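You operate a simulated robot arm through the tools that you are given. There is no shell and no other tool. Be economical: measure what you need, move in short steps, check, and stop when the job is done.

Carry out the task below with a simulated robot arm. There is one attempt and no reset: what you move stays moved.

## Task
The blue strap is too tight: let it off and pull it to 300 N.
Fine: shut the strap cam first; then open cam and side clamp.

The check looks at the end state, three seconds after you hand in, the way a careful person would. Anything else that was tipped, shoved, dropped, spilled or broken makes it a failure.

## Robot
A 7-joint arm with a two-finger parallel gripper, fixed in place. Base frame: the origin is at the foot of the arm, x ahead of it, y to its left, z up. Readings come in m, rad, newtons and seconds.
With the tool pointing down near the work surface it reaches from about 0.24 to 0.68 m from the base axis. Its first joint turns from -1.152 to 1.152 rad. Payload 2.4 kg.
The tool frame sits at the grasp point between the pads (the TCP): z along the fingers, y along the line on which they close. The tips reach 0.03 m beyond it. Largest opening 0.094 m; finger width 0.028, thickness 0.01; the body of the gripper, 0.05 by 0.096 m, starts 0.055 m behind the TCP.
Orientation is told as [roll, pitch, yaw] about the base's x, y, z axes, in that order, counted from this pose: with the fingers straight down and closing along the base's y, the tool's x points along the base's -x, its y along +y and its z along -z.

## Interface
- The arm moves only by the tool send_rows. Its argument "deltas" is a list of rows, each an object (a shift or turn left out is 0, a gripper value left out holds the last) with "offset": the shift along the tool's x, y, z in m, a list of three; "turn": the turn, a rotation vector about the tool's x, y, z in rad, a list of three; "jaw": the opening in per cent of the stroke, from 0 (shut) to 100 (fully open). In form: [{"offset": [x, y, z], "turn": [ax, ay, az], "jaw": jaw}, ...]. A call has 1 to 12 rows; each row shifts and turns the commanded pose from where the row before left it, along the tool's axes as they then stand. Rows are played at 5 a second. More than 0.05 m and 0.15 rad between two rows, or a gripper value outside its range, and nothing of the call is played. Where a pose cannot be reached the arm comes as near as it can. A force on the tool above 40 N (or 10 N above the force at the start of the call, whichever is more), or a blocked arm, ends the call early, and 0.2 s more pass. Each finger travels about 0.153 m/s and halts on what it meets, pressing with about 29 N; the grip force reading is that of the motor and also rises with nothing between the fingers. The clock runs only during rows and for 0.2 s after the last one: add rows that do not move to give the fingers time. The reply holds the time, the measured pose of the TCP, the force on the tool along the base axes, the opening and the grip force, in the units named above and with some noise, and new pictures: "show" is both (left out), scene, wrist or none.
- Cameras (640 x 400 px; columns grow to the right, rows downward): "scene" is fixed at [0.0325, 0.4775, 1.4531]; the picture's right is [-0.75, -0.66, 0.00], its down [-0.31, 0.36, -0.88] and it looks along [0.58, -0.66, -0.48] (base axes); focal length 358 px, centre (320, 200). "wrist" rides on the gripper at [-0.037, 0, -0.058] in the tool frame; the picture's right is [0.00, -1.00, 0.00], its down [0.97, 0.00, -0.24] and it looks along [0.24, 0.00, 0.97] (tool axes); focal length 218 px, centre (320, 200).
- pixel_to_xyz(camera, pixels): for up to 12 pixels [column, row] of the newest picture of that camera ("zoom" is the newest enlarged one), the place [x, y, z] in the base frame of the surface seen there, good to about 0.002 m, but the place of the scene camera against the robot may be out by one fixed shift of up to 0.012 m in any direction. It takes no simulated time.
- inspect(camera, box): a new picture of the part [left, top, right, bottom] of that camera's present view, enlarged. It takes no simulated time.
- hand_in(): hands the job in; it is judged then, once.

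Keep the steps short. Do not move on a guess: measure, check each grasp and each placing, and mend mistakes. In all there are 80 turns and 120 pictures (those below and enlarged ones count). Leave the gripper open and the arm clear of the work at the hand-in unless told otherwise, and finish with a single line.

The tools are called after "Request:" by a JSON object that holds its "method" and its "body". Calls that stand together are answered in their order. send_rows: Moves the arm, as the interface text tells. Its arguments: {"type":"object","properties":{"deltas":{"type":"array"},"show":{"type":"string","enum":["both","scene","wrist","none"]}},"required":["deltas"]} The other tools are called the same way: pixel_to_xyz (camera, pixels) gives the place of the surface under pixels of a picture; inspect (camera, box) takes an enlarged picture of a part of a camera's view; hand_in () hands the job in.

At the start:

```text
time: 0.0
tool_pos: [0.2911, -0.1695, 1.1887]
tcp_rot: [-0.002, -0.001, 0.001]
force: [0.3, -0.5, 0.3]
finger_gap: 0.094
gripper_force: 0.0
```

scene: 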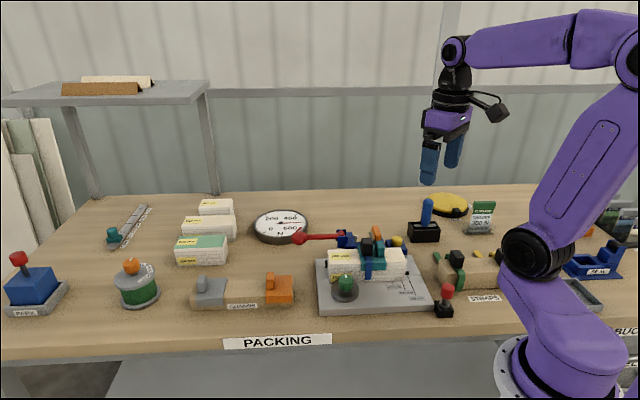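
wrist: 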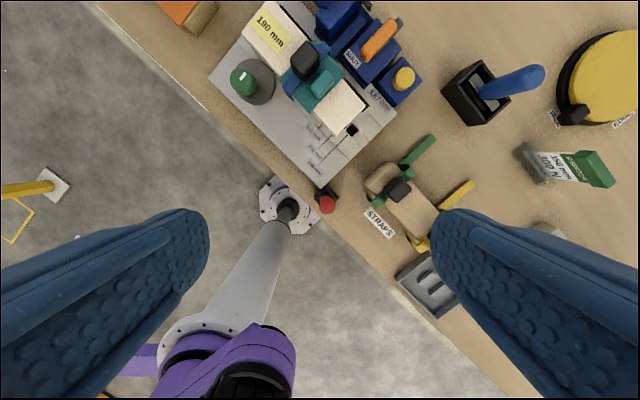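

I see a packing bench with a strap station in the middle (around 370,265 px in scene), a gauge, and several levers. I'll enlarge the station and its surroundings first.

Request:
{"method": "inspect", "body": {"camera": "scene", "box": [240, 190, 480, 330]}}

Request:
{"method": "inspect", "body": {"camera": "wrist", "box": [200, 0, 440, 220]}}

Request:
{"method": "inspect", "body": {"camera": "scene", "box": [400, 180, 640, 330]}}

Request:
{"method": "inspect", "body": {"camera": "scene", "box": [0, 180, 300, 350]}}

```text
2.67 times, centred on (360, 260) of scene
```

zoom: 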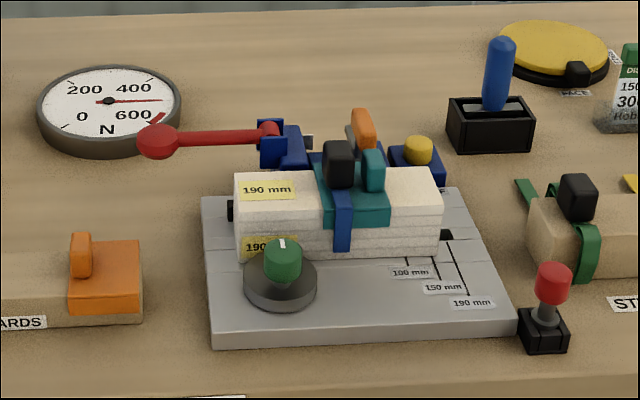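

```text
1.82 times, centred on (320, 110) of wrist
```

zoom: 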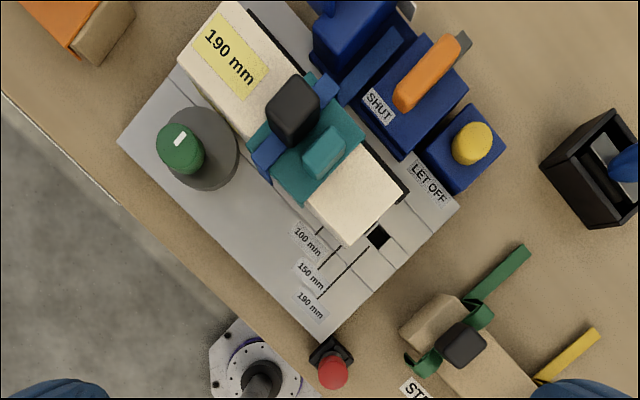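

```text
2.67 times, centred on (520, 255) of scene
```

zoom: 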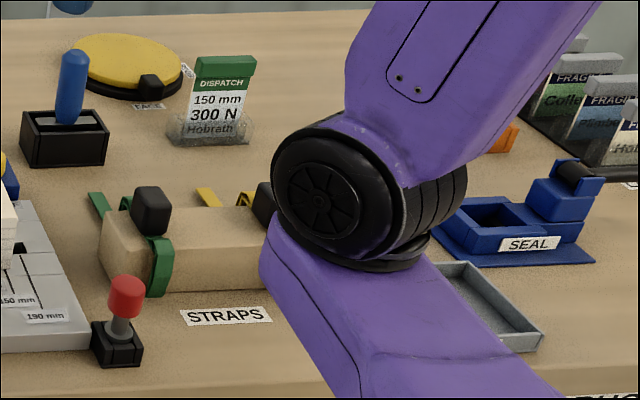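

```text
2.13 times, centred on (150, 265) of scene
```

zoom: 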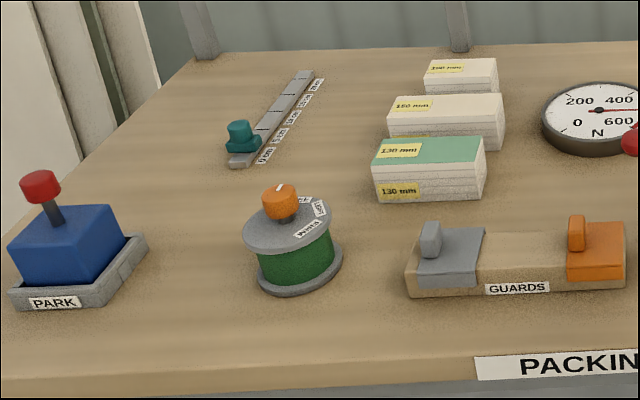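

The station has a red lever, an orange lever marked SHUT, a yellow LET OFF button, a black strap buckle and a green knob. I'll measure these in both cameras to get the scene offset, and read the gauge.

Request:
{"method": "pixel_to_xyz", "body": {"camera": "scene", "pixels": [[299, 237], [341, 238], [376, 232], [397, 241], [367, 250], [380, 252], [345, 281], [427, 206], [446, 291], [282, 224], [372, 275], [340, 262]]}}

Request:
{"method": "pixel_to_xyz", "body": {"camera": "wrist", "pixels": [[310, 58], [321, 84], [379, 40], [403, 78], [245, 79], [327, 205], [270, 30], [343, 105], [392, 17], [353, 130], [372, 15], [300, 84]]}}

Request:
{"method": "inspect", "body": {"camera": "scene", "box": [240, 200, 320, 250]}}

Request:
{"method": "inspect", "body": {"camera": "scene", "box": [320, 215, 420, 290]}}

```text
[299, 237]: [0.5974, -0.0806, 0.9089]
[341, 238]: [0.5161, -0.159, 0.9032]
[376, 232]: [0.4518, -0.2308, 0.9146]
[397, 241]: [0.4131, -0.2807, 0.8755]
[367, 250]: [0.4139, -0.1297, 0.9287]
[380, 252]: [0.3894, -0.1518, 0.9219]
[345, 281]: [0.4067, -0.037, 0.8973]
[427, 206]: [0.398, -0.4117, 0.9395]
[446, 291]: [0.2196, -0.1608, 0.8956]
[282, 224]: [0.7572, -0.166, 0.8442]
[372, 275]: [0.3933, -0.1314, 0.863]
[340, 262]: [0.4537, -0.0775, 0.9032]
```

```text
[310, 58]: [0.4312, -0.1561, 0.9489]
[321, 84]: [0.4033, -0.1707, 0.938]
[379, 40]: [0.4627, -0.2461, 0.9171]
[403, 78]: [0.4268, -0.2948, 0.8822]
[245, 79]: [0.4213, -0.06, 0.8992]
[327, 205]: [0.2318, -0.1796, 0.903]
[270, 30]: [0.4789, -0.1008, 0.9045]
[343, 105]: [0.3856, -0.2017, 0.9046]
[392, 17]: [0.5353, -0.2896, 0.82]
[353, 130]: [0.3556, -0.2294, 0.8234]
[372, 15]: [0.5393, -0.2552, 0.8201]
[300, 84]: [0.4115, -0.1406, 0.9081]
```

```text
8.00 times, centred on (280, 225) of scene
```

zoom: 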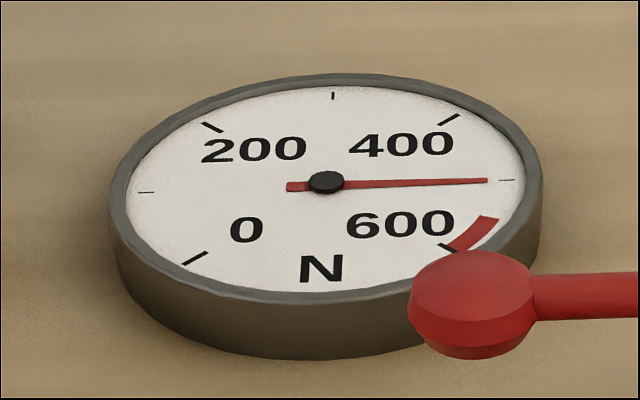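

```text
5.33 times, centred on (370, 252) of scene
```

zoom: 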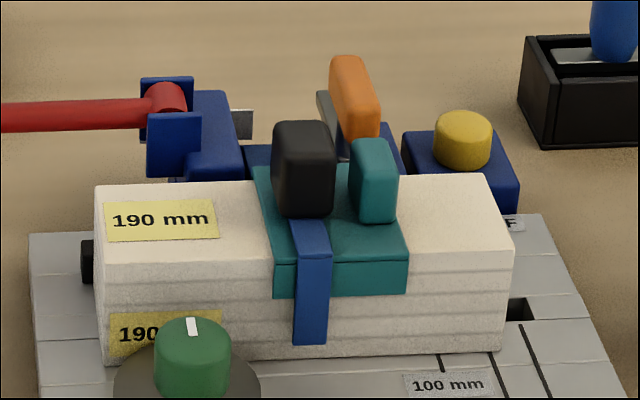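

The gauge reads about 490–500 N: 300 is at the top tick and 500 at the right. The station is turned about 45° to the base axes. I'll move the camera over the tensioner at a safe height to get a proper look.

Request:
{"method": "send_rows", "body": {"deltas": [{"offset": [-0.045, 0, 0]}, {"offset": [-0.045, 0, 0]}, {"offset": [-0.045, 0, 0]}, {"offset": [-0.045, 0, 0]}, {"offset": [-0.03, 0.0, 0.03]}, {"offset": [0, 0, 0.04]}, {}], "show": "both"}}

```text
time: 1.6
tool_pos: [0.5023, -0.1687, 1.1187]
tcp_rot: [0.0, 0.0, 0.0]
force: [0.4, -0.3, -0.3]
finger_gap: 0.094
gripper_force: 0.0
```

scene: 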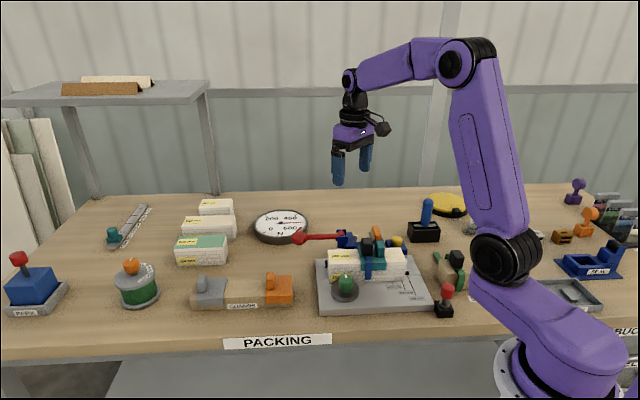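
wrist: 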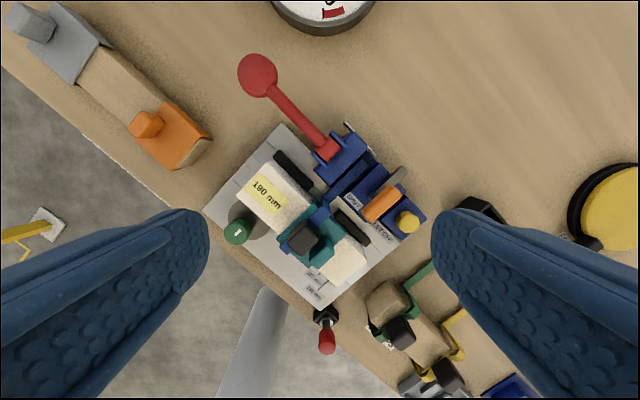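

Request:
{"method": "inspect", "body": {"camera": "wrist", "box": [200, 110, 440, 310]}}

Request:
{"method": "inspect", "body": {"camera": "wrist", "box": [310, 110, 430, 250]}}

Request:
{"method": "pixel_to_xyz", "body": {"camera": "wrist", "pixels": [[257, 75], [290, 115], [326, 150], [380, 205], [392, 185], [407, 221], [303, 237], [318, 222], [237, 231], [340, 165], [294, 166], [351, 226]]}}

```text
2.00 times, centred on (320, 210) of wrist
```

zoom: 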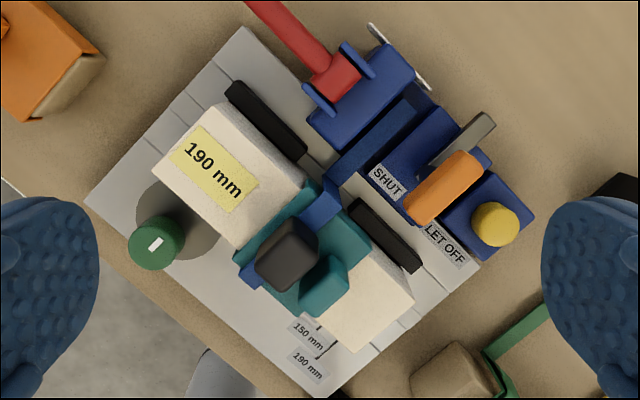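

```text
2.86 times, centred on (370, 180) of wrist
```

zoom: 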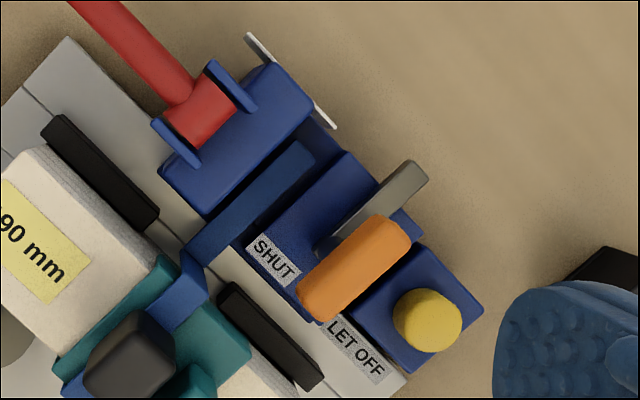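

```text
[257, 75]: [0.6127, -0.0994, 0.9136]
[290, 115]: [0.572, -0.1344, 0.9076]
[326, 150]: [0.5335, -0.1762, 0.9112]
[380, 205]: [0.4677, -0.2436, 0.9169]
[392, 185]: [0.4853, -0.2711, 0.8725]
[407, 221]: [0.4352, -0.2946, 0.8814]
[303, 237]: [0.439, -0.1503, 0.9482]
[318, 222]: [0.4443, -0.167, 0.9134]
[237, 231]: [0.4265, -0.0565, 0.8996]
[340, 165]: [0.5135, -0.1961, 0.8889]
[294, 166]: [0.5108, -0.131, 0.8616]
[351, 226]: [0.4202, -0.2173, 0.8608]
```

The strap runs from the black buckle back between the red-lever box and the orange-lever box. I'll yaw the tool about 0.85 rad to line up with the station and come nearer to see how each part works. The fingers stay above 1.02 m, well over everything.

Request:
{"method": "send_rows", "body": {"deltas": [{"turn": [0, 0, 0.142]}, {"turn": [0, 0, 0.142]}, {"turn": [0, 0, 0.142]}, {"turn": [0, 0, 0.142]}, {"turn": [0, 0, 0.142]}, {"turn": [0, 0, 0.14]}, {"offset": [-0.04, 0, 0.03]}, {"offset": [-0.04, -0.0, 0.03]}, {}], "show": "wrist"}}

```text
time: 3.6
tool_pos: [0.554, -0.2305, 1.0588]
tcp_rot: [0.0, -0.001, -0.853]
force: [-0.9, -0.5, 0.1]
finger_gap: 0.0941
gripper_force: 0.0
```

wrist: 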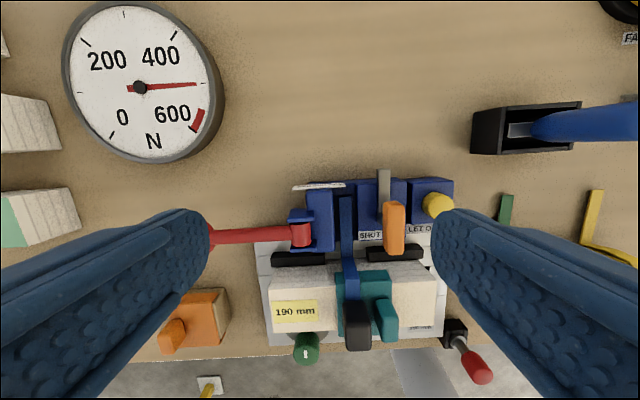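

Request:
{"method": "inspect", "body": {"camera": "wrist", "box": [250, 160, 470, 300]}}

Request:
{"method": "inspect", "body": {"camera": "wrist", "box": [260, 250, 460, 380]}}

Request:
{"method": "inspect", "body": {"camera": "scene", "box": [420, 230, 520, 300]}}

```text
2.86 times, centred on (360, 230) of wrist
```

zoom: 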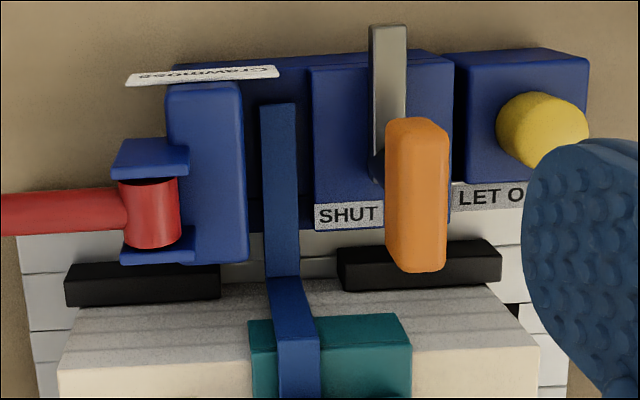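

```text
3.08 times, centred on (360, 315) of wrist
```

zoom: 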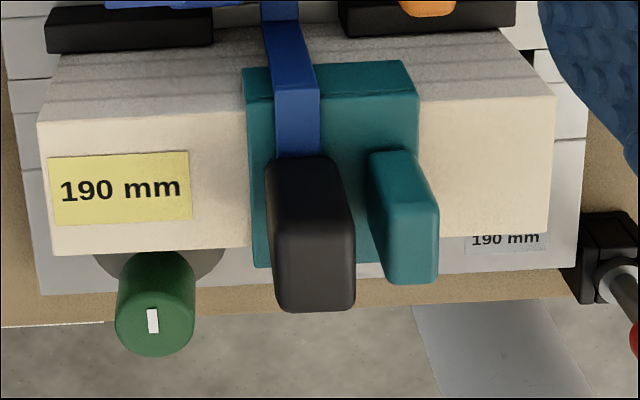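

```text
5.71 times, centred on (470, 265) of scene
```

zoom: 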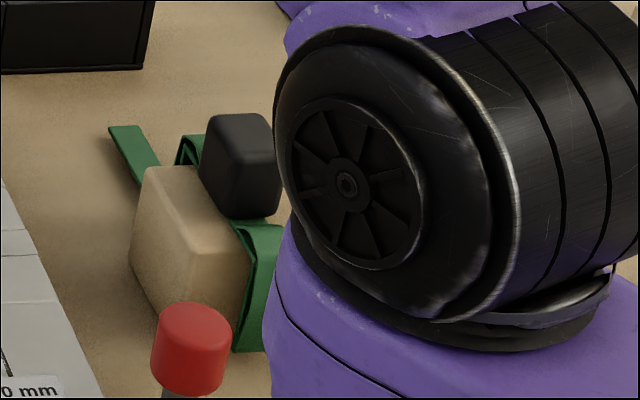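

I'll measure the orange lever, its grey arm, the boxes, the red drum and the black buckle point by point in this view.

Request:
{"method": "pixel_to_xyz", "body": {"camera": "wrist", "pixels": [[384, 170], [384, 180], [383, 198], [389, 203], [394, 210], [394, 225], [394, 240], [394, 250], [370, 195], [370, 220], [435, 205], [379, 221]]}}

Request:
{"method": "pixel_to_xyz", "body": {"camera": "wrist", "pixels": [[230, 235], [270, 233], [301, 228], [301, 240], [302, 214], [320, 215], [346, 205], [346, 240], [352, 280], [356, 308], [357, 335], [305, 350]]}}

```text
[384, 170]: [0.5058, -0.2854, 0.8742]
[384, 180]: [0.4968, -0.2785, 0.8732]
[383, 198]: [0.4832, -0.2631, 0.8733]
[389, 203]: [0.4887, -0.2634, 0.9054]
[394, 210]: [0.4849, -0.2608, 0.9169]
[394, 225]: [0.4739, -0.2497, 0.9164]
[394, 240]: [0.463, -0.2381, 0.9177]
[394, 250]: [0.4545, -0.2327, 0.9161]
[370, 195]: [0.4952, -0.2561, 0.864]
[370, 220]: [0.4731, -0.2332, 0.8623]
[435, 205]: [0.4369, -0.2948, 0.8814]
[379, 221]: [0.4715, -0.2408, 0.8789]
```

```text
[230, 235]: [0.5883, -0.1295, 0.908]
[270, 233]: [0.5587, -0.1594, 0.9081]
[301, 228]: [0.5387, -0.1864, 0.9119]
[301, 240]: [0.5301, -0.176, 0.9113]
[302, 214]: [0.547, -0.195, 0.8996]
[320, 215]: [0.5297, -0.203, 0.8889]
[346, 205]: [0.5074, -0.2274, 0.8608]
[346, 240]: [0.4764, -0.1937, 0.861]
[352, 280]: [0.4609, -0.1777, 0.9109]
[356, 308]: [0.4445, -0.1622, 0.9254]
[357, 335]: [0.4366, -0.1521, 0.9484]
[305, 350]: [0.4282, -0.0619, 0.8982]
```

The orange grip stands on a flat grey arm that turns about a vertical axis. It now lies alongside the SHUT label rather than over it. I still need to see the green knob, its disc and the small red-knob lever at the plate's front-right corner, so I'll move the camera towards the front at the same height.

Request:
{"method": "send_rows", "body": {"deltas": [{"offset": [0.042, -0.014, 0]}, {"offset": [0.042, -0.014, 0]}, {"offset": [0.042, -0.014, 0]}, {"offset": [0.042, -0.014, 0]}, {}], "show": "both"}}

Request:
{"method": "inspect", "body": {"camera": "wrist", "box": [200, 100, 440, 260]}}

Request:
{"method": "inspect", "body": {"camera": "scene", "box": [310, 240, 470, 340]}}

```text
time: 4.8
tool_pos: [0.4013, -0.1384, 1.0588]
tcp_rot: [-0.001, -0.001, -0.853]
force: [-0.6, 0.5, -0.4]
finger_gap: 0.0943
gripper_force: 0.0
```

scene: 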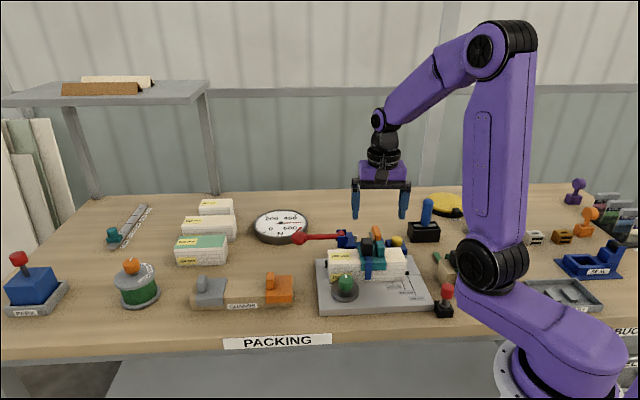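
wrist: 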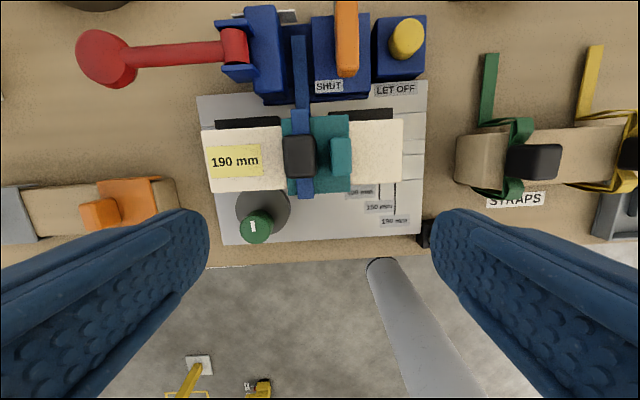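

```text
2.50 times, centred on (320, 180) of wrist
```

zoom: 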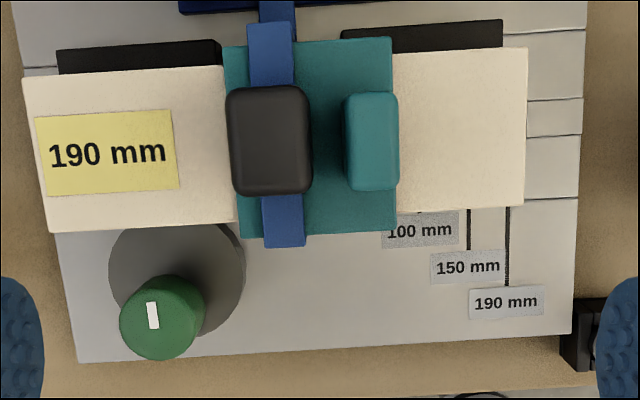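

```text
4.00 times, centred on (390, 290) of scene
```

zoom: 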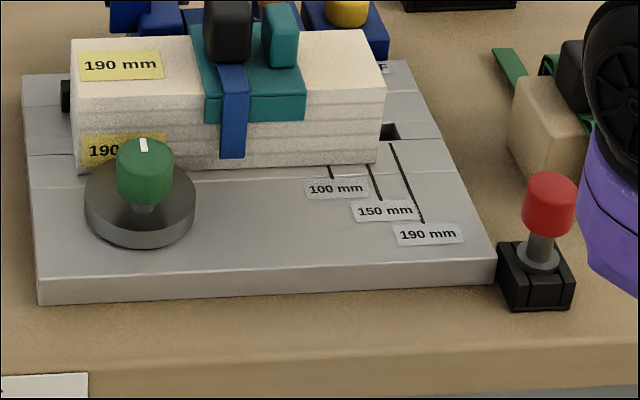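

The green knob sits off-centre on a grey disc that presses the bundle from the front, so that's the side clamp. The orange lever by the SHUT label is the strap cam. I'll enlarge the orange cam in the scene view and measure the disc and knob.

Request:
{"method": "inspect", "body": {"camera": "scene", "box": [335, 220, 415, 270]}}

Request:
{"method": "pixel_to_xyz", "body": {"camera": "wrist", "pixels": [[250, 226], [262, 240], [238, 211], [284, 198], [289, 212], [262, 200], [253, 218], [257, 234], [300, 156], [300, 190], [205, 170], [402, 183]]}}

Request:
{"method": "inspect", "body": {"camera": "wrist", "box": [220, 0, 440, 110]}}

```text
8.00 times, centred on (375, 245) of scene
```

zoom: 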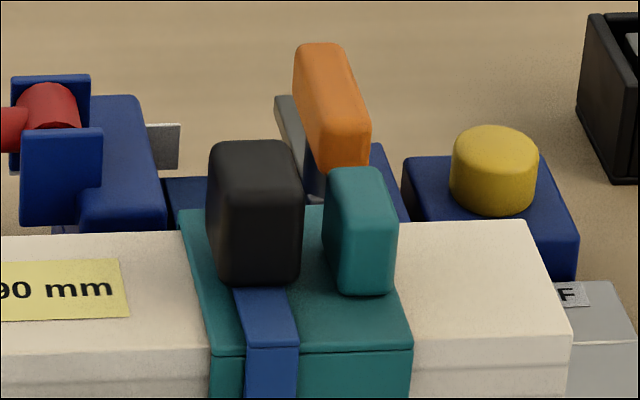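

```text
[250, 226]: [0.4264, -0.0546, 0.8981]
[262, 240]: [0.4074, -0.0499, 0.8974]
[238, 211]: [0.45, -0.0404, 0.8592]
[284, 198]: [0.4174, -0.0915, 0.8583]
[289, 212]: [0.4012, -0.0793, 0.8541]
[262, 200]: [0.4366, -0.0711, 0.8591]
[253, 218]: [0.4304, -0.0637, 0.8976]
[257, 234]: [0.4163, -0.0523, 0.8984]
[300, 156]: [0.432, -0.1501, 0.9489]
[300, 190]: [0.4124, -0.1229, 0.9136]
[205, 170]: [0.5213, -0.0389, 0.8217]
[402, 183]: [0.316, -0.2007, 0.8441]
```

```text
2.91 times, centred on (330, 55) of wrist
```

zoom: 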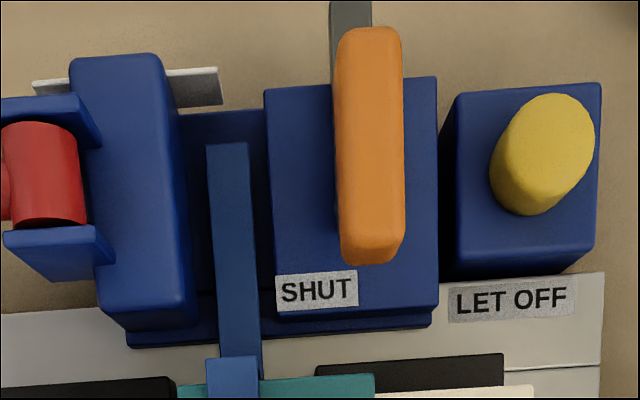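

The orange grip is a turn-key (top z 0.917, centre about (0.470, −0.247)) over a hub, with a grey bar pointing to the back. I'll go above it with the fingers across its thin side, at z 0.99, and check alignment before going down.

Request:
{"method": "send_rows", "body": {"deltas": [{"turn": [0, 0, -0.063], "jaw": 45}, {"offset": [-0.042, -0.0092, 0]}, {"offset": [-0.042, -0.0092, 0]}, {"offset": [-0.0415, -0.0092, 0]}, {"offset": [0, 0, 0.04]}, {"offset": [0, 0, 0.03]}, {}], "show": "both"}}

Request:
{"method": "inspect", "body": {"camera": "wrist", "box": [200, 180, 440, 400]}}

```text
time: 6.4
tool_pos: [0.4692, -0.2494, 0.9854]
tcp_rot: [0.0, -0.001, -0.787]
force: [0.0, 1.1, -0.1]
finger_gap: 0.042
gripper_force: 0.0
```

scene: 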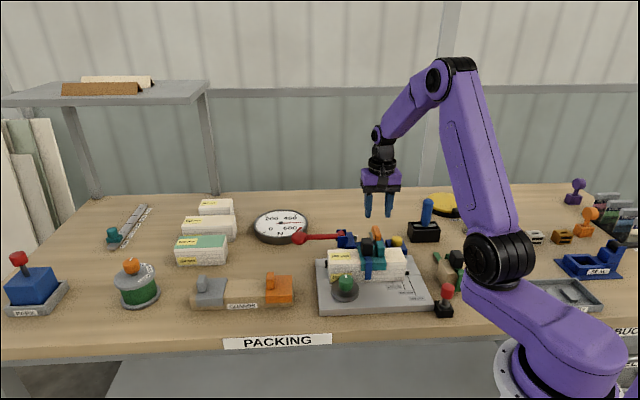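
wrist: 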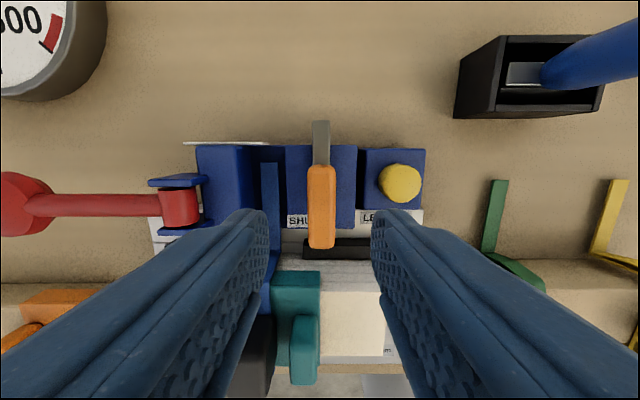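

```text
1.82 times, centred on (320, 290) of wrist
```

zoom: 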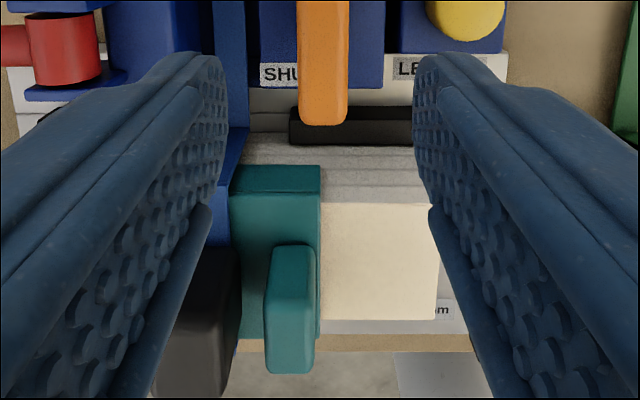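

The grip is centred at column 321 and square to the fingers. I'll measure its ends and its left and right sides to confirm the centre.

Request:
{"method": "pixel_to_xyz", "body": {"camera": "wrist", "pixels": [[321, 168], [321, 190], [321, 215], [321, 235], [311, 200], [331, 200], [320, 130], [320, 155], [400, 180], [400, 197], [350, 170], [180, 200]]}}

```text
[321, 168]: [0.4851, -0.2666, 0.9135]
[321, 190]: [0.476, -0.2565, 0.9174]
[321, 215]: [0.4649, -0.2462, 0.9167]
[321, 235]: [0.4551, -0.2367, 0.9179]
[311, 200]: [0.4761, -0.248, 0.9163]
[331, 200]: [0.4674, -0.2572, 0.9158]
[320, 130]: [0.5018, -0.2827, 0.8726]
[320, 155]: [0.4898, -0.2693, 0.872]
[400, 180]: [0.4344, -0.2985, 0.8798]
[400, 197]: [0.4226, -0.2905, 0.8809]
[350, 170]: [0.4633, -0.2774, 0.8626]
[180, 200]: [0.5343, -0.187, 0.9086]
```

The grip centre is (0.470, −0.251) and the TCP is within 2 mm of it. I'll go down to z about 0.913, so the tips stop 10 mm above the bar, and close.

Request:
{"method": "send_rows", "body": {"deltas": [{"offset": [-0.001, 0, 0.04]}, {"offset": [0, 0, 0.032]}, {}, {"jaw": 0}, {"jaw": 0}, {"jaw": 0}], "show": "wrist"}}

```text
time: 7.8
tool_pos: [0.4693, -0.2494, 0.9139]
tcp_rot: [0.0, 0.002, -0.787]
force: [1.4, 2.4, -7.8]
finger_gap: 0.0222
gripper_force: 44.8
```

wrist: 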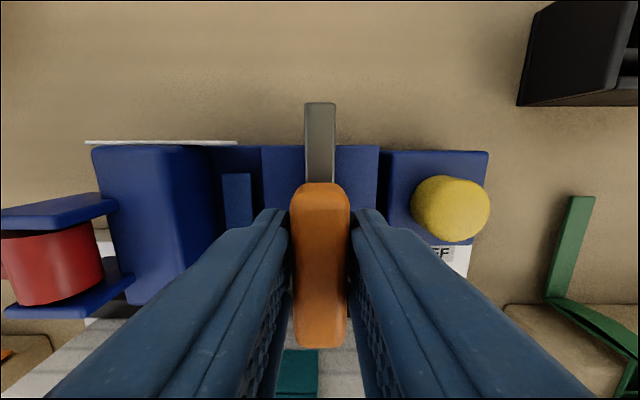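

The grip is held (gap 22 mm, 45 N). I'll try a small turn of about 0.3 rad counter-clockwise from above, which swings the bar towards the strap, and watch the force, the bar and the gauge.

Request:
{"method": "send_rows", "body": {"deltas": [{"turn": [0, 0, -0.1]}, {"turn": [0, 0, -0.1]}, {"turn": [0, 0, -0.1]}, {}], "show": "both"}}

Request:
{"method": "inspect", "body": {"camera": "scene", "box": [240, 195, 440, 320]}}

```text
time: 8.8
tool_pos: [0.4686, -0.2484, 0.9138]
tcp_rot: [0.001, 0.006, -0.487]
force: [0.8, -1.2, -34.0]
finger_gap: 0.0224
gripper_force: 45.1
```

scene: 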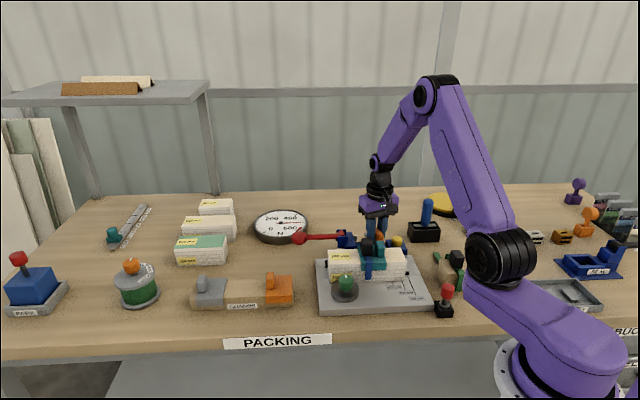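
wrist: 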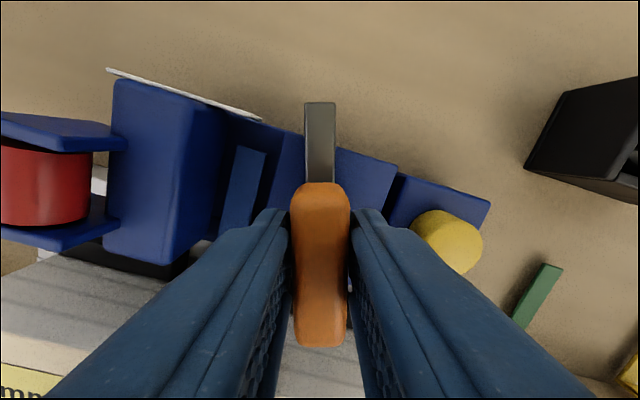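

```text
3.20 times, centred on (340, 258) of scene
```

zoom: 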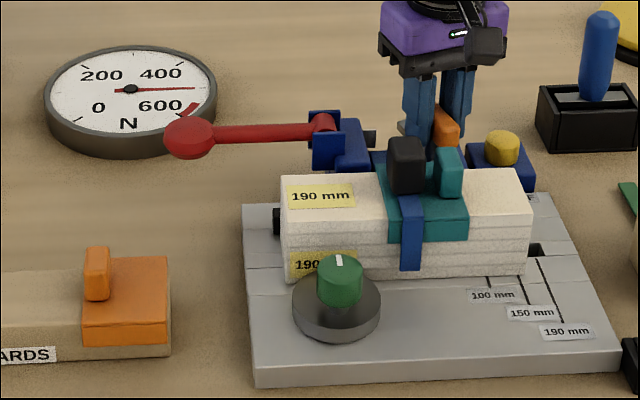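

The lever turns easily with the gripper, but the vertical force has grown to −34 N. I'll open the jaws to relieve it, then re-grip and see if the force returns.

Request:
{"method": "send_rows", "body": {"deltas": [{"jaw": 40}, {"jaw": 40}, {"jaw": 40}], "show": "wrist"}}

Request:
{"method": "pixel_to_xyz", "body": {"camera": "wrist", "pixels": [[321, 205], [321, 250], [321, 320], [320, 120], [320, 150]]}}

```text
time: 9.6
tool_pos: [0.4709, -0.2479, 0.9163]
tcp_rot: [0.0, 0.0, -0.488]
force: [-0.7, 0.2, 0.3]
finger_gap: 0.0377
gripper_force: 0.0
```

wrist: 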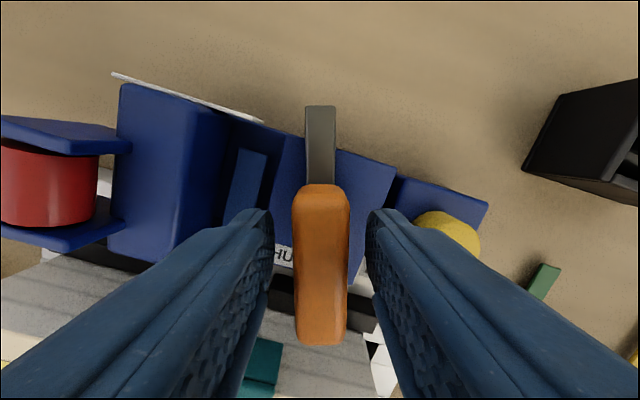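

```text
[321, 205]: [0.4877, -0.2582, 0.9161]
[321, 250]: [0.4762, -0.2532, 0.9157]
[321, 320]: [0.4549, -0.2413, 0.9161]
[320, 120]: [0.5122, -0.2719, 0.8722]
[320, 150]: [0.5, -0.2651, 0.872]
```

The force is gone with the jaws open. The lever stays where I left it and pivots about its own centre. I'll re-grip 3 mm lower and turn on in steps.

Request:
{"method": "send_rows", "body": {"deltas": [{"offset": [0, 0, 0.003]}, {"jaw": 0}, {"jaw": 0}, {"turn": [0, 0, -0.1]}, {"turn": [0, 0, -0.1]}, {"turn": [0, 0, -0.1]}, {"turn": [0, 0, -0.1]}, {}], "show": "wrist"}}

```text
time: 11.4
tool_pos: [0.4698, -0.2475, 0.9133]
tcp_rot: [0.0, 0.002, -0.085]
force: [-8.9, 5.4, 10.3]
finger_gap: 0.0223
gripper_force: 45.2
```

wrist: 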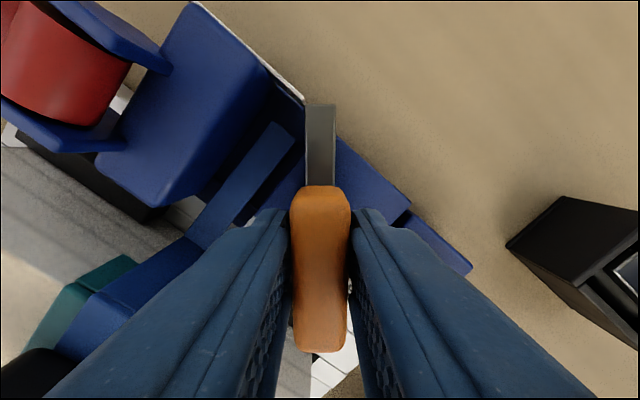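

It's still turning freely and the force is small. I'll continue in the same direction, towards the bar lying across the strap.

Request:
{"method": "send_rows", "body": {"deltas": [{"turn": [0, 0, -0.1]}, {"turn": [0, 0, -0.1]}, {"turn": [0, 0, -0.1]}, {"turn": [0, 0, -0.1]}, {}], "show": "wrist"}}

```text
time: 12.6
tool_pos: [0.4703, -0.2464, 0.9137]
tcp_rot: [0.0, 0.001, 0.316]
force: [-3.4, 17.3, 17.1]
finger_gap: 0.0225
gripper_force: 44.6
```

wrist: 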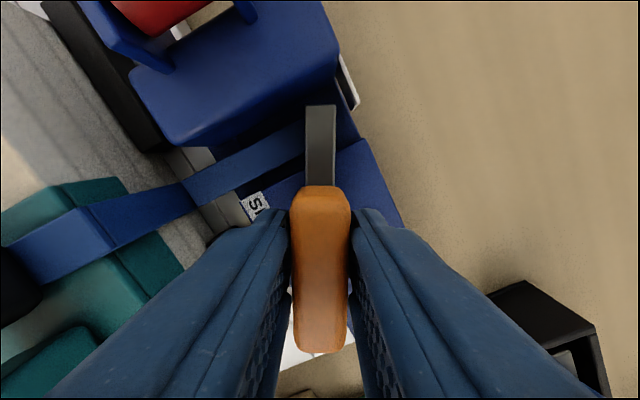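

The bar is now over the strap tail. The side force is building (17 N in y) because the TCP is slightly off the pivot, so I'll re-grip to relax it and then turn a little further.

Request:
{"method": "send_rows", "body": {"deltas": [{"jaw": 40}, {"jaw": 40}, {"jaw": 0}, {"jaw": 0}, {"jaw": 0}, {"turn": [0, 0, -0.1]}, {"turn": [0, 0, -0.1]}, {}], "show": "both"}}

Request:
{"method": "inspect", "body": {"camera": "scene", "box": [240, 195, 440, 320]}}

```text
time: 14.4
tool_pos: [0.4685, -0.2468, 0.9124]
tcp_rot: [0.005, 0.003, 0.515]
force: [-11.8, 15.4, -7.2]
finger_gap: 0.0225
gripper_force: 45.3
```

scene: 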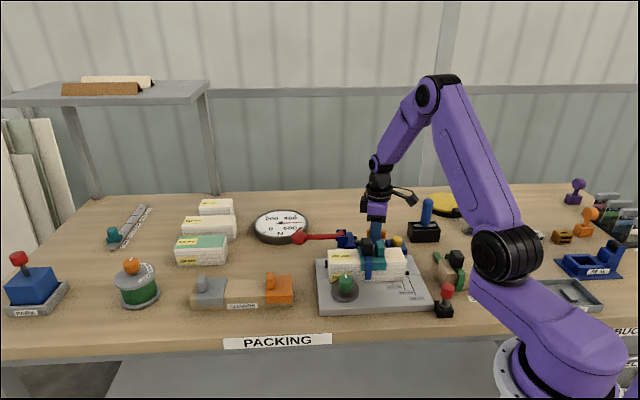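
wrist: 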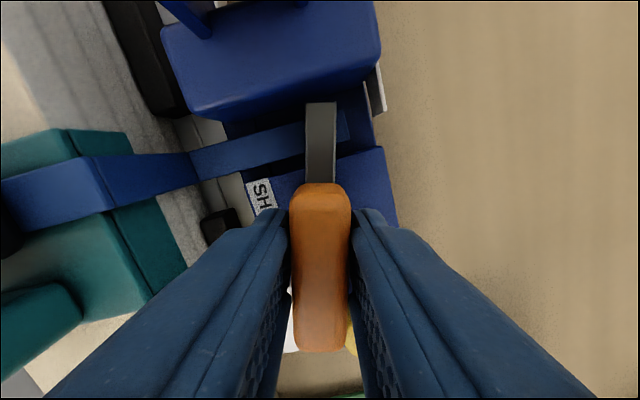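

```text
3.20 times, centred on (340, 258) of scene
```

zoom: 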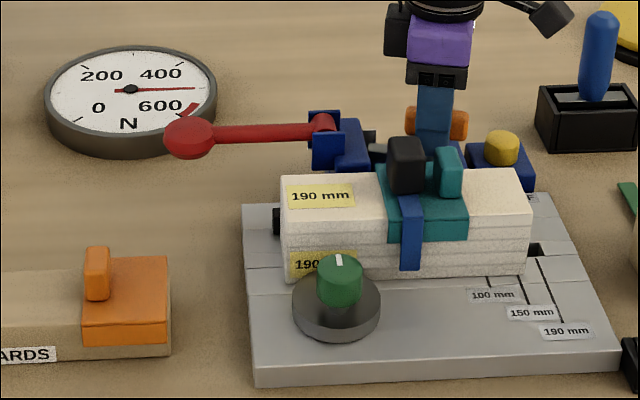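

The bar now crosses the strap, with 1.3 rad turned in all. I'll go on to a full quarter turn (yaw about 0.79) or until it stops.

Request:
{"method": "send_rows", "body": {"deltas": [{"turn": [0, 0, -0.09]}, {"turn": [0, 0, -0.09]}, {"turn": [0, 0, -0.09]}, {}], "show": "wrist"}}

```text
time: 15.4
tool_pos: [0.4693, -0.2458, 0.9138]
tcp_rot: [0.008, 0.002, 0.785]
force: [-8.2, 21.7, -12.9]
finger_gap: 0.0223
gripper_force: 45.4
```

wrist: 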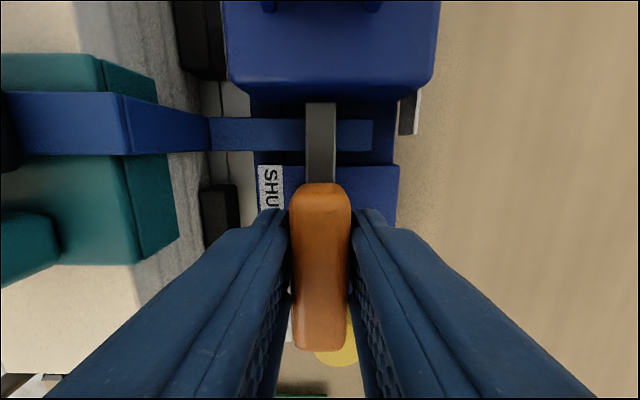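

The bar lies square across the strap at 90°. I'll nudge 0.08 rad more to feel for an end stop.

Request:
{"method": "send_rows", "body": {"deltas": [{"turn": [0, 0, -0.08]}, {}], "show": "none"}}

```text
time: 16.0
tool_pos: [0.4682, -0.2456, 0.9121]
tcp_rot: [0.005, 0.0, 0.86]
force: [-8.8, 23.8, -12.3]
finger_gap: 0.0236
gripper_force: 45.1
```

The jaws were forced open slightly (22.3 to 23.6 mm), so there's a stop at about 90° and the cam is shut. I'll turn back, release, rise, and look at the lever and gauge.

Request:
{"method": "send_rows", "body": {"deltas": [{"turn": [0, 0, 0.08]}, {"jaw": 45}, {"jaw": 45}, {"offset": [0, 0, -0.04]}, {"offset": [0, 0, -0.04]}, {"offset": [0, 0, -0.03]}, {}], "show": "both"}}

Request:
{"method": "inspect", "body": {"camera": "scene", "box": [240, 195, 440, 320]}}

```text
time: 17.6
tool_pos: [0.4705, -0.2484, 1.0254]
tcp_rot: [0.0, 0.001, 0.784]
force: [0.2, -0.2, -0.9]
finger_gap: 0.0424
gripper_force: 0.0
```

scene: 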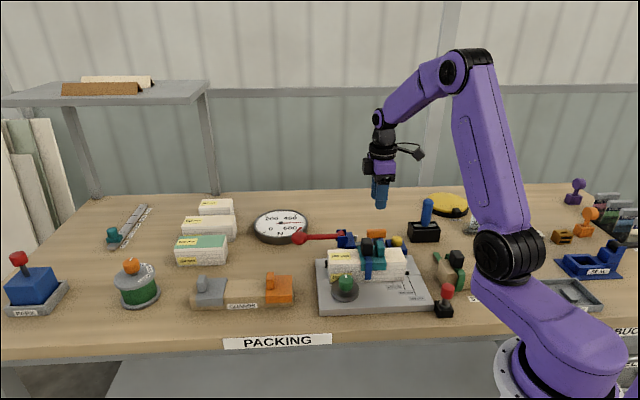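
wrist: 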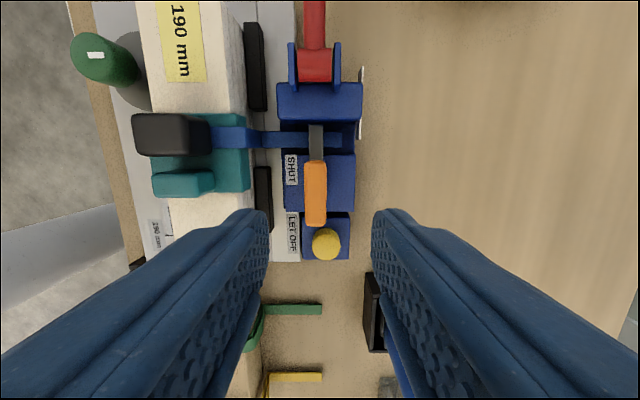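

```text
3.20 times, centred on (340, 258) of scene
```

zoom: 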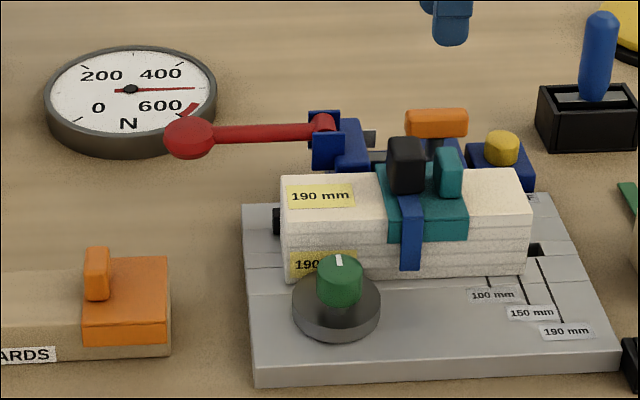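

The cam is shut and the gauge still shows about 500 N. Next is the yellow LET OFF button at wrist pixel (326,243), so I'll measure its centre.

Request:
{"method": "pixel_to_xyz", "body": {"camera": "wrist", "pixels": [[326, 244], [318, 244], [334, 244], [326, 236], [326, 252], [315, 225], [345, 250]]}}

```text
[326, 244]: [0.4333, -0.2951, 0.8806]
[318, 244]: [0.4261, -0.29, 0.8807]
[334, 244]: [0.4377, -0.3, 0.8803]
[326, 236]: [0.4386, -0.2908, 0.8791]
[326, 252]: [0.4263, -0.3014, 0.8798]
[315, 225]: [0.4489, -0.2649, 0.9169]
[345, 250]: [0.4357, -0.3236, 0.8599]
```

The button centre is (0.432, −0.2955) with its top at 0.881. I'll close the fingers, move over it and stop with the tips 1 cm above.

Request:
{"method": "send_rows", "body": {"deltas": [{"offset": [0.03, -0.003, 0], "jaw": 0}, {"offset": [0.0305, -0.0032, 0]}, {"offset": [0, 0, 0.04]}, {"offset": [0, 0, 0.04]}, {"offset": [0, 0, 0.023]}, {}], "show": "both"}}

Request:
{"method": "inspect", "body": {"camera": "scene", "box": [320, 190, 440, 270]}}

```text
time: 19.0
tool_pos: [0.4306, -0.2957, 0.92]
tcp_rot: [0.001, 0.0, 0.784]
force: [-1.4, 0.1, 0.3]
finger_gap: 0.0
gripper_force: 28.9
```

scene: 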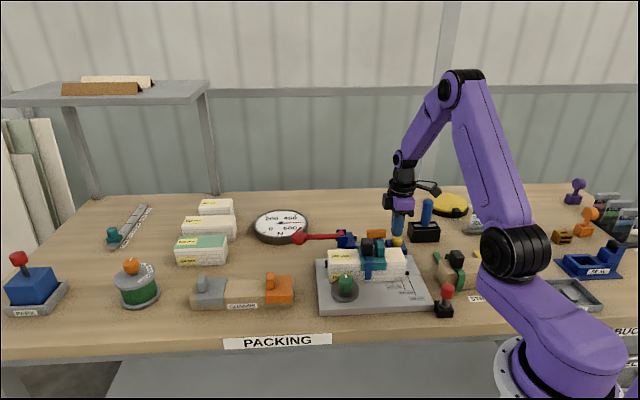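
wrist: 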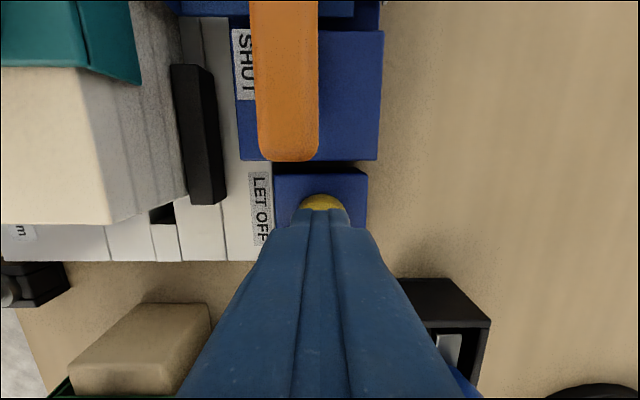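

```text
5.00 times, centred on (380, 230) of scene
```

zoom: 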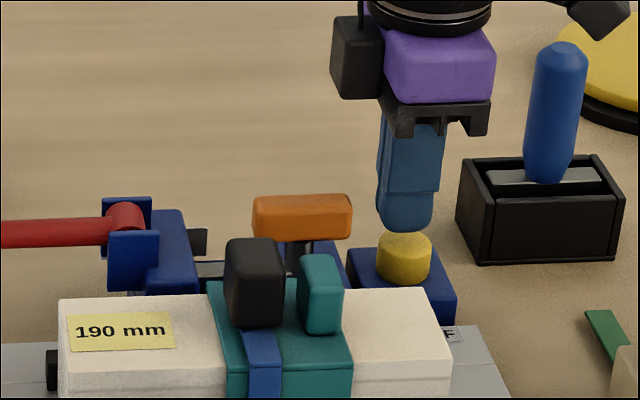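

The tips are right above the button. I'll press in 3 mm steps, hold briefly, then look at the gauge.

Request:
{"method": "send_rows", "body": {"deltas": [{"offset": [0, 0, 0.006]}, {"offset": [0, 0, 0.004]}, {"offset": [0, 0, 0.003]}, {"offset": [0, 0, 0.002]}], "show": "none"}}

Request:
{"method": "inspect", "body": {"camera": "scene", "box": [240, 195, 440, 320]}}

```text
time: 20.0
tool_pos: [0.43, -0.2954, 0.9062]
tcp_rot: [0.0, 0.0, 0.783]
force: [0.2, -0.5, 1.1]
finger_gap: 0.0
gripper_force: 29.4
```

```text
3.20 times, centred on (340, 258) of scene
```

zoom: 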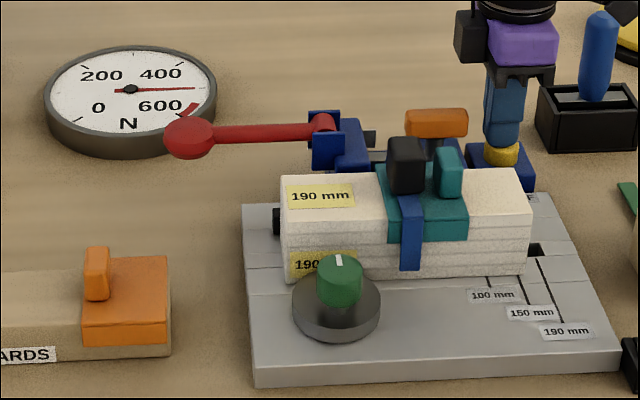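

There's light spring contact (about 1 N) and the gauge hasn't changed yet. I'll press further.

Request:
{"method": "send_rows", "body": {"deltas": [{"offset": [0, 0, 0.002]}, {"offset": [0, 0, 0.002]}], "show": "none"}}

Request:
{"method": "inspect", "body": {"camera": "scene", "box": [240, 195, 440, 320]}}

```text
time: 20.6
tool_pos: [0.4311, -0.2965, 0.9028]
tcp_rot: [0.0, -0.001, 0.783]
force: [0.8, 1.1, 3.6]
finger_gap: 0.0
gripper_force: 29.4
```

```text
3.20 times, centred on (340, 258) of scene
```

zoom: 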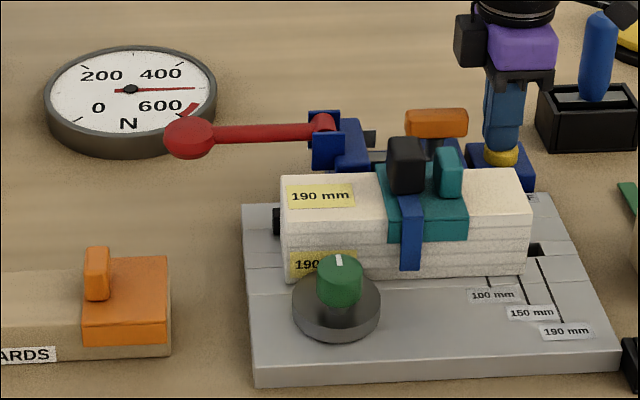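

Request:
{"method": "send_rows", "body": {"deltas": [{"offset": [0, 0, 0.002]}, {"offset": [0, 0, 0.002]}, {"offset": [0, 0, 0.002]}], "show": "none"}}

Request:
{"method": "inspect", "body": {"camera": "scene", "box": [240, 195, 440, 320]}}

```text
time: 21.4
tool_pos: [0.4299, -0.2965, 0.8968]
tcp_rot: [-0.001, 0.0, 0.785]
force: [-1.8, 1.4, 9.7]
finger_gap: 0.0001
gripper_force: 28.6
```

```text
3.20 times, centred on (340, 258) of scene
```

zoom: 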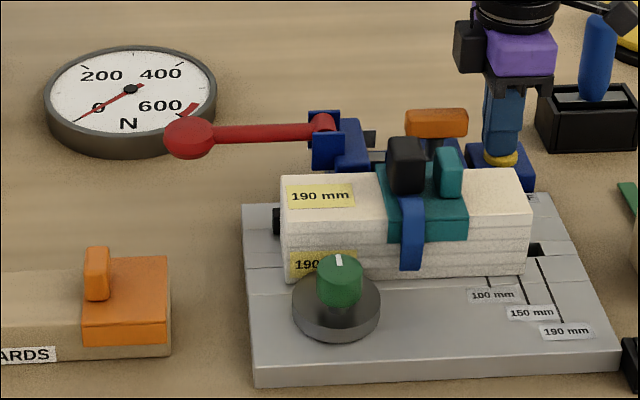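

The gauge has dropped to 0, so the strap is let off. I'll release the button, rise clear, and travel along the bench direction towards the red lever's ball with the jaws open to inspect it.

Request:
{"method": "send_rows", "body": {"deltas": [{"offset": [0, 0, -0.03]}, {"offset": [0, 0, -0.045]}, {"offset": [0, 0, -0.045]}, {"offset": [-0.045, 0.002, 0], "jaw": 60}, {"offset": [-0.045, 0.002, 0]}, {"offset": [-0.045, 0.002, 0]}, {"offset": [-0.045, 0.002, 0]}, {"offset": [-0.035, 0.002, 0]}, {}], "show": "both"}}

Request:
{"method": "inspect", "body": {"camera": "scene", "box": [240, 195, 440, 320]}}

```text
time: 23.4
tool_pos: [0.5785, -0.1381, 1.0162]
tcp_rot: [0.001, -0.001, 0.783]
force: [-0.5, -0.1, 0.2]
finger_gap: 0.0562
gripper_force: 0.2
```

scene: 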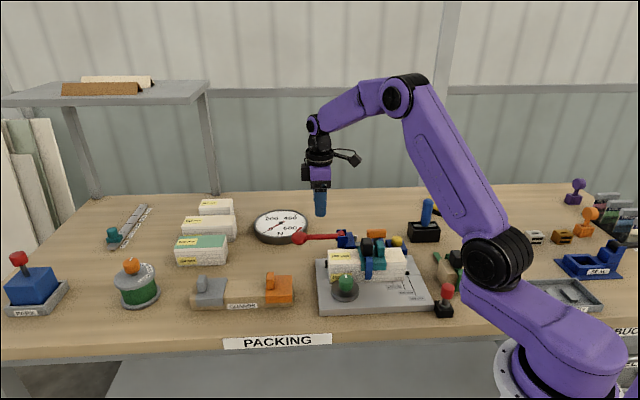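
wrist: 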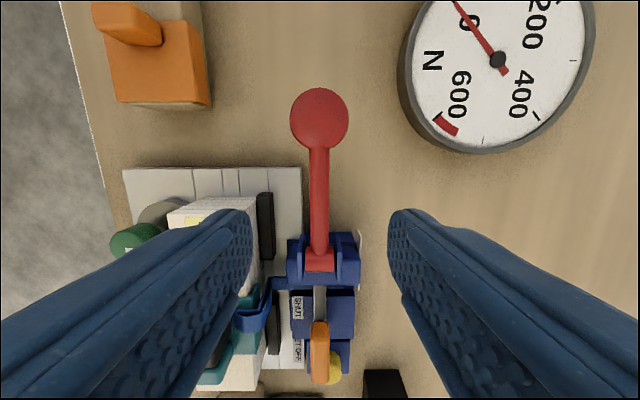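

```text
3.20 times, centred on (340, 258) of scene
```

zoom: 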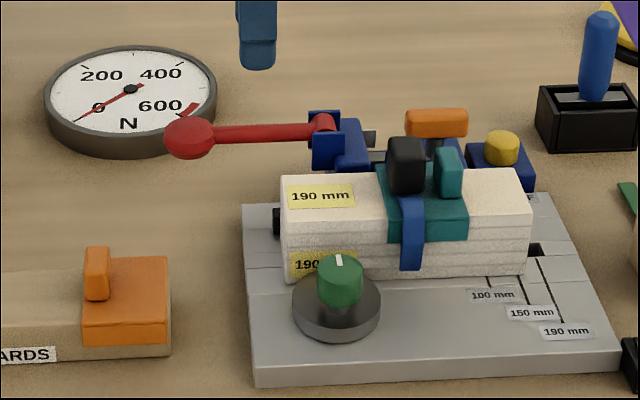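

The gauge stays at 0 and the cam is still shut. I'll measure the ball, rod and drum of the red lever.

Request:
{"method": "pixel_to_xyz", "body": {"camera": "wrist", "pixels": [[320, 119], [294, 119], [346, 119], [320, 92], [320, 145], [319, 165], [319, 200], [319, 235], [319, 258], [298, 250], [340, 250], [319, 280]]}}

```text
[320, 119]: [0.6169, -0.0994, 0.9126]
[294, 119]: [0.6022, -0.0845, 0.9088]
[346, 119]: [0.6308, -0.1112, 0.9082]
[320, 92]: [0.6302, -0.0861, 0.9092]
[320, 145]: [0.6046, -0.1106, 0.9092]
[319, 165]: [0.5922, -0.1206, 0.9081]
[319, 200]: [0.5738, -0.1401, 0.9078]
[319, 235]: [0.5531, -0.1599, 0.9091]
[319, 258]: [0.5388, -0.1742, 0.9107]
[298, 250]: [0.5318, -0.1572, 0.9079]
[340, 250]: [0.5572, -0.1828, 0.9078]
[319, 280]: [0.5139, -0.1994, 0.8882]
```

The knob is about 40 mm across at (0.6165, −0.099), with its top at 0.912. The pivot drum is near (0.535, −0.178, 0.90) with its axis across the lever, so it swings up in a vertical plane with a radius of about 0.114 m. I'll go down with the fingers on either side of the knob and close.

Request:
{"method": "send_rows", "body": {"deltas": [{"offset": [-0.03, 0, 0], "jaw": 65}, {"offset": [-0.0244, 0.0008, 0]}, {"offset": [0, 0, 0.04]}, {"offset": [0, 0, 0.04]}, {"offset": [0, 0, 0.031]}, {}, {"jaw": 0}, {"jaw": 0}, {"jaw": 0}], "show": "both"}}

Request:
{"method": "inspect", "body": {"camera": "scene", "box": [240, 195, 400, 295]}}

```text
time: 25.4
tool_pos: [0.6148, -0.0977, 0.9026]
tcp_rot: [0.001, 0.0, 0.781]
force: [1.2, -0.7, -3.5]
finger_gap: 0.045
gripper_force: 44.6
```

scene: 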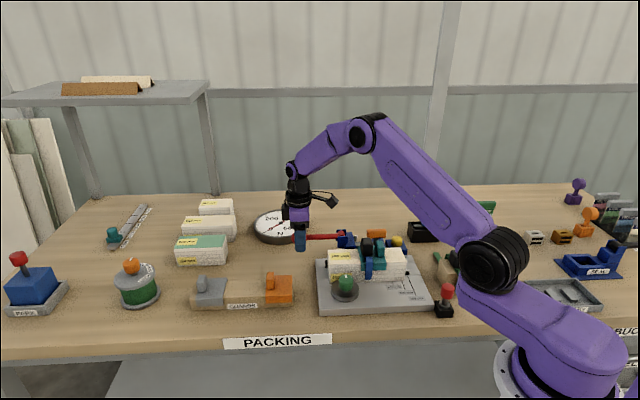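
wrist: 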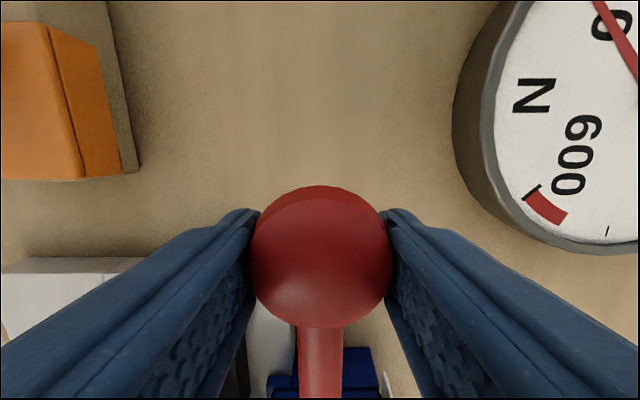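

```text
4.00 times, centred on (320, 245) of scene
```

zoom: 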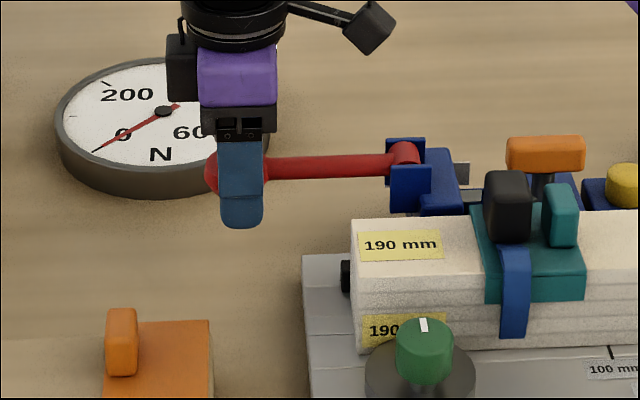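

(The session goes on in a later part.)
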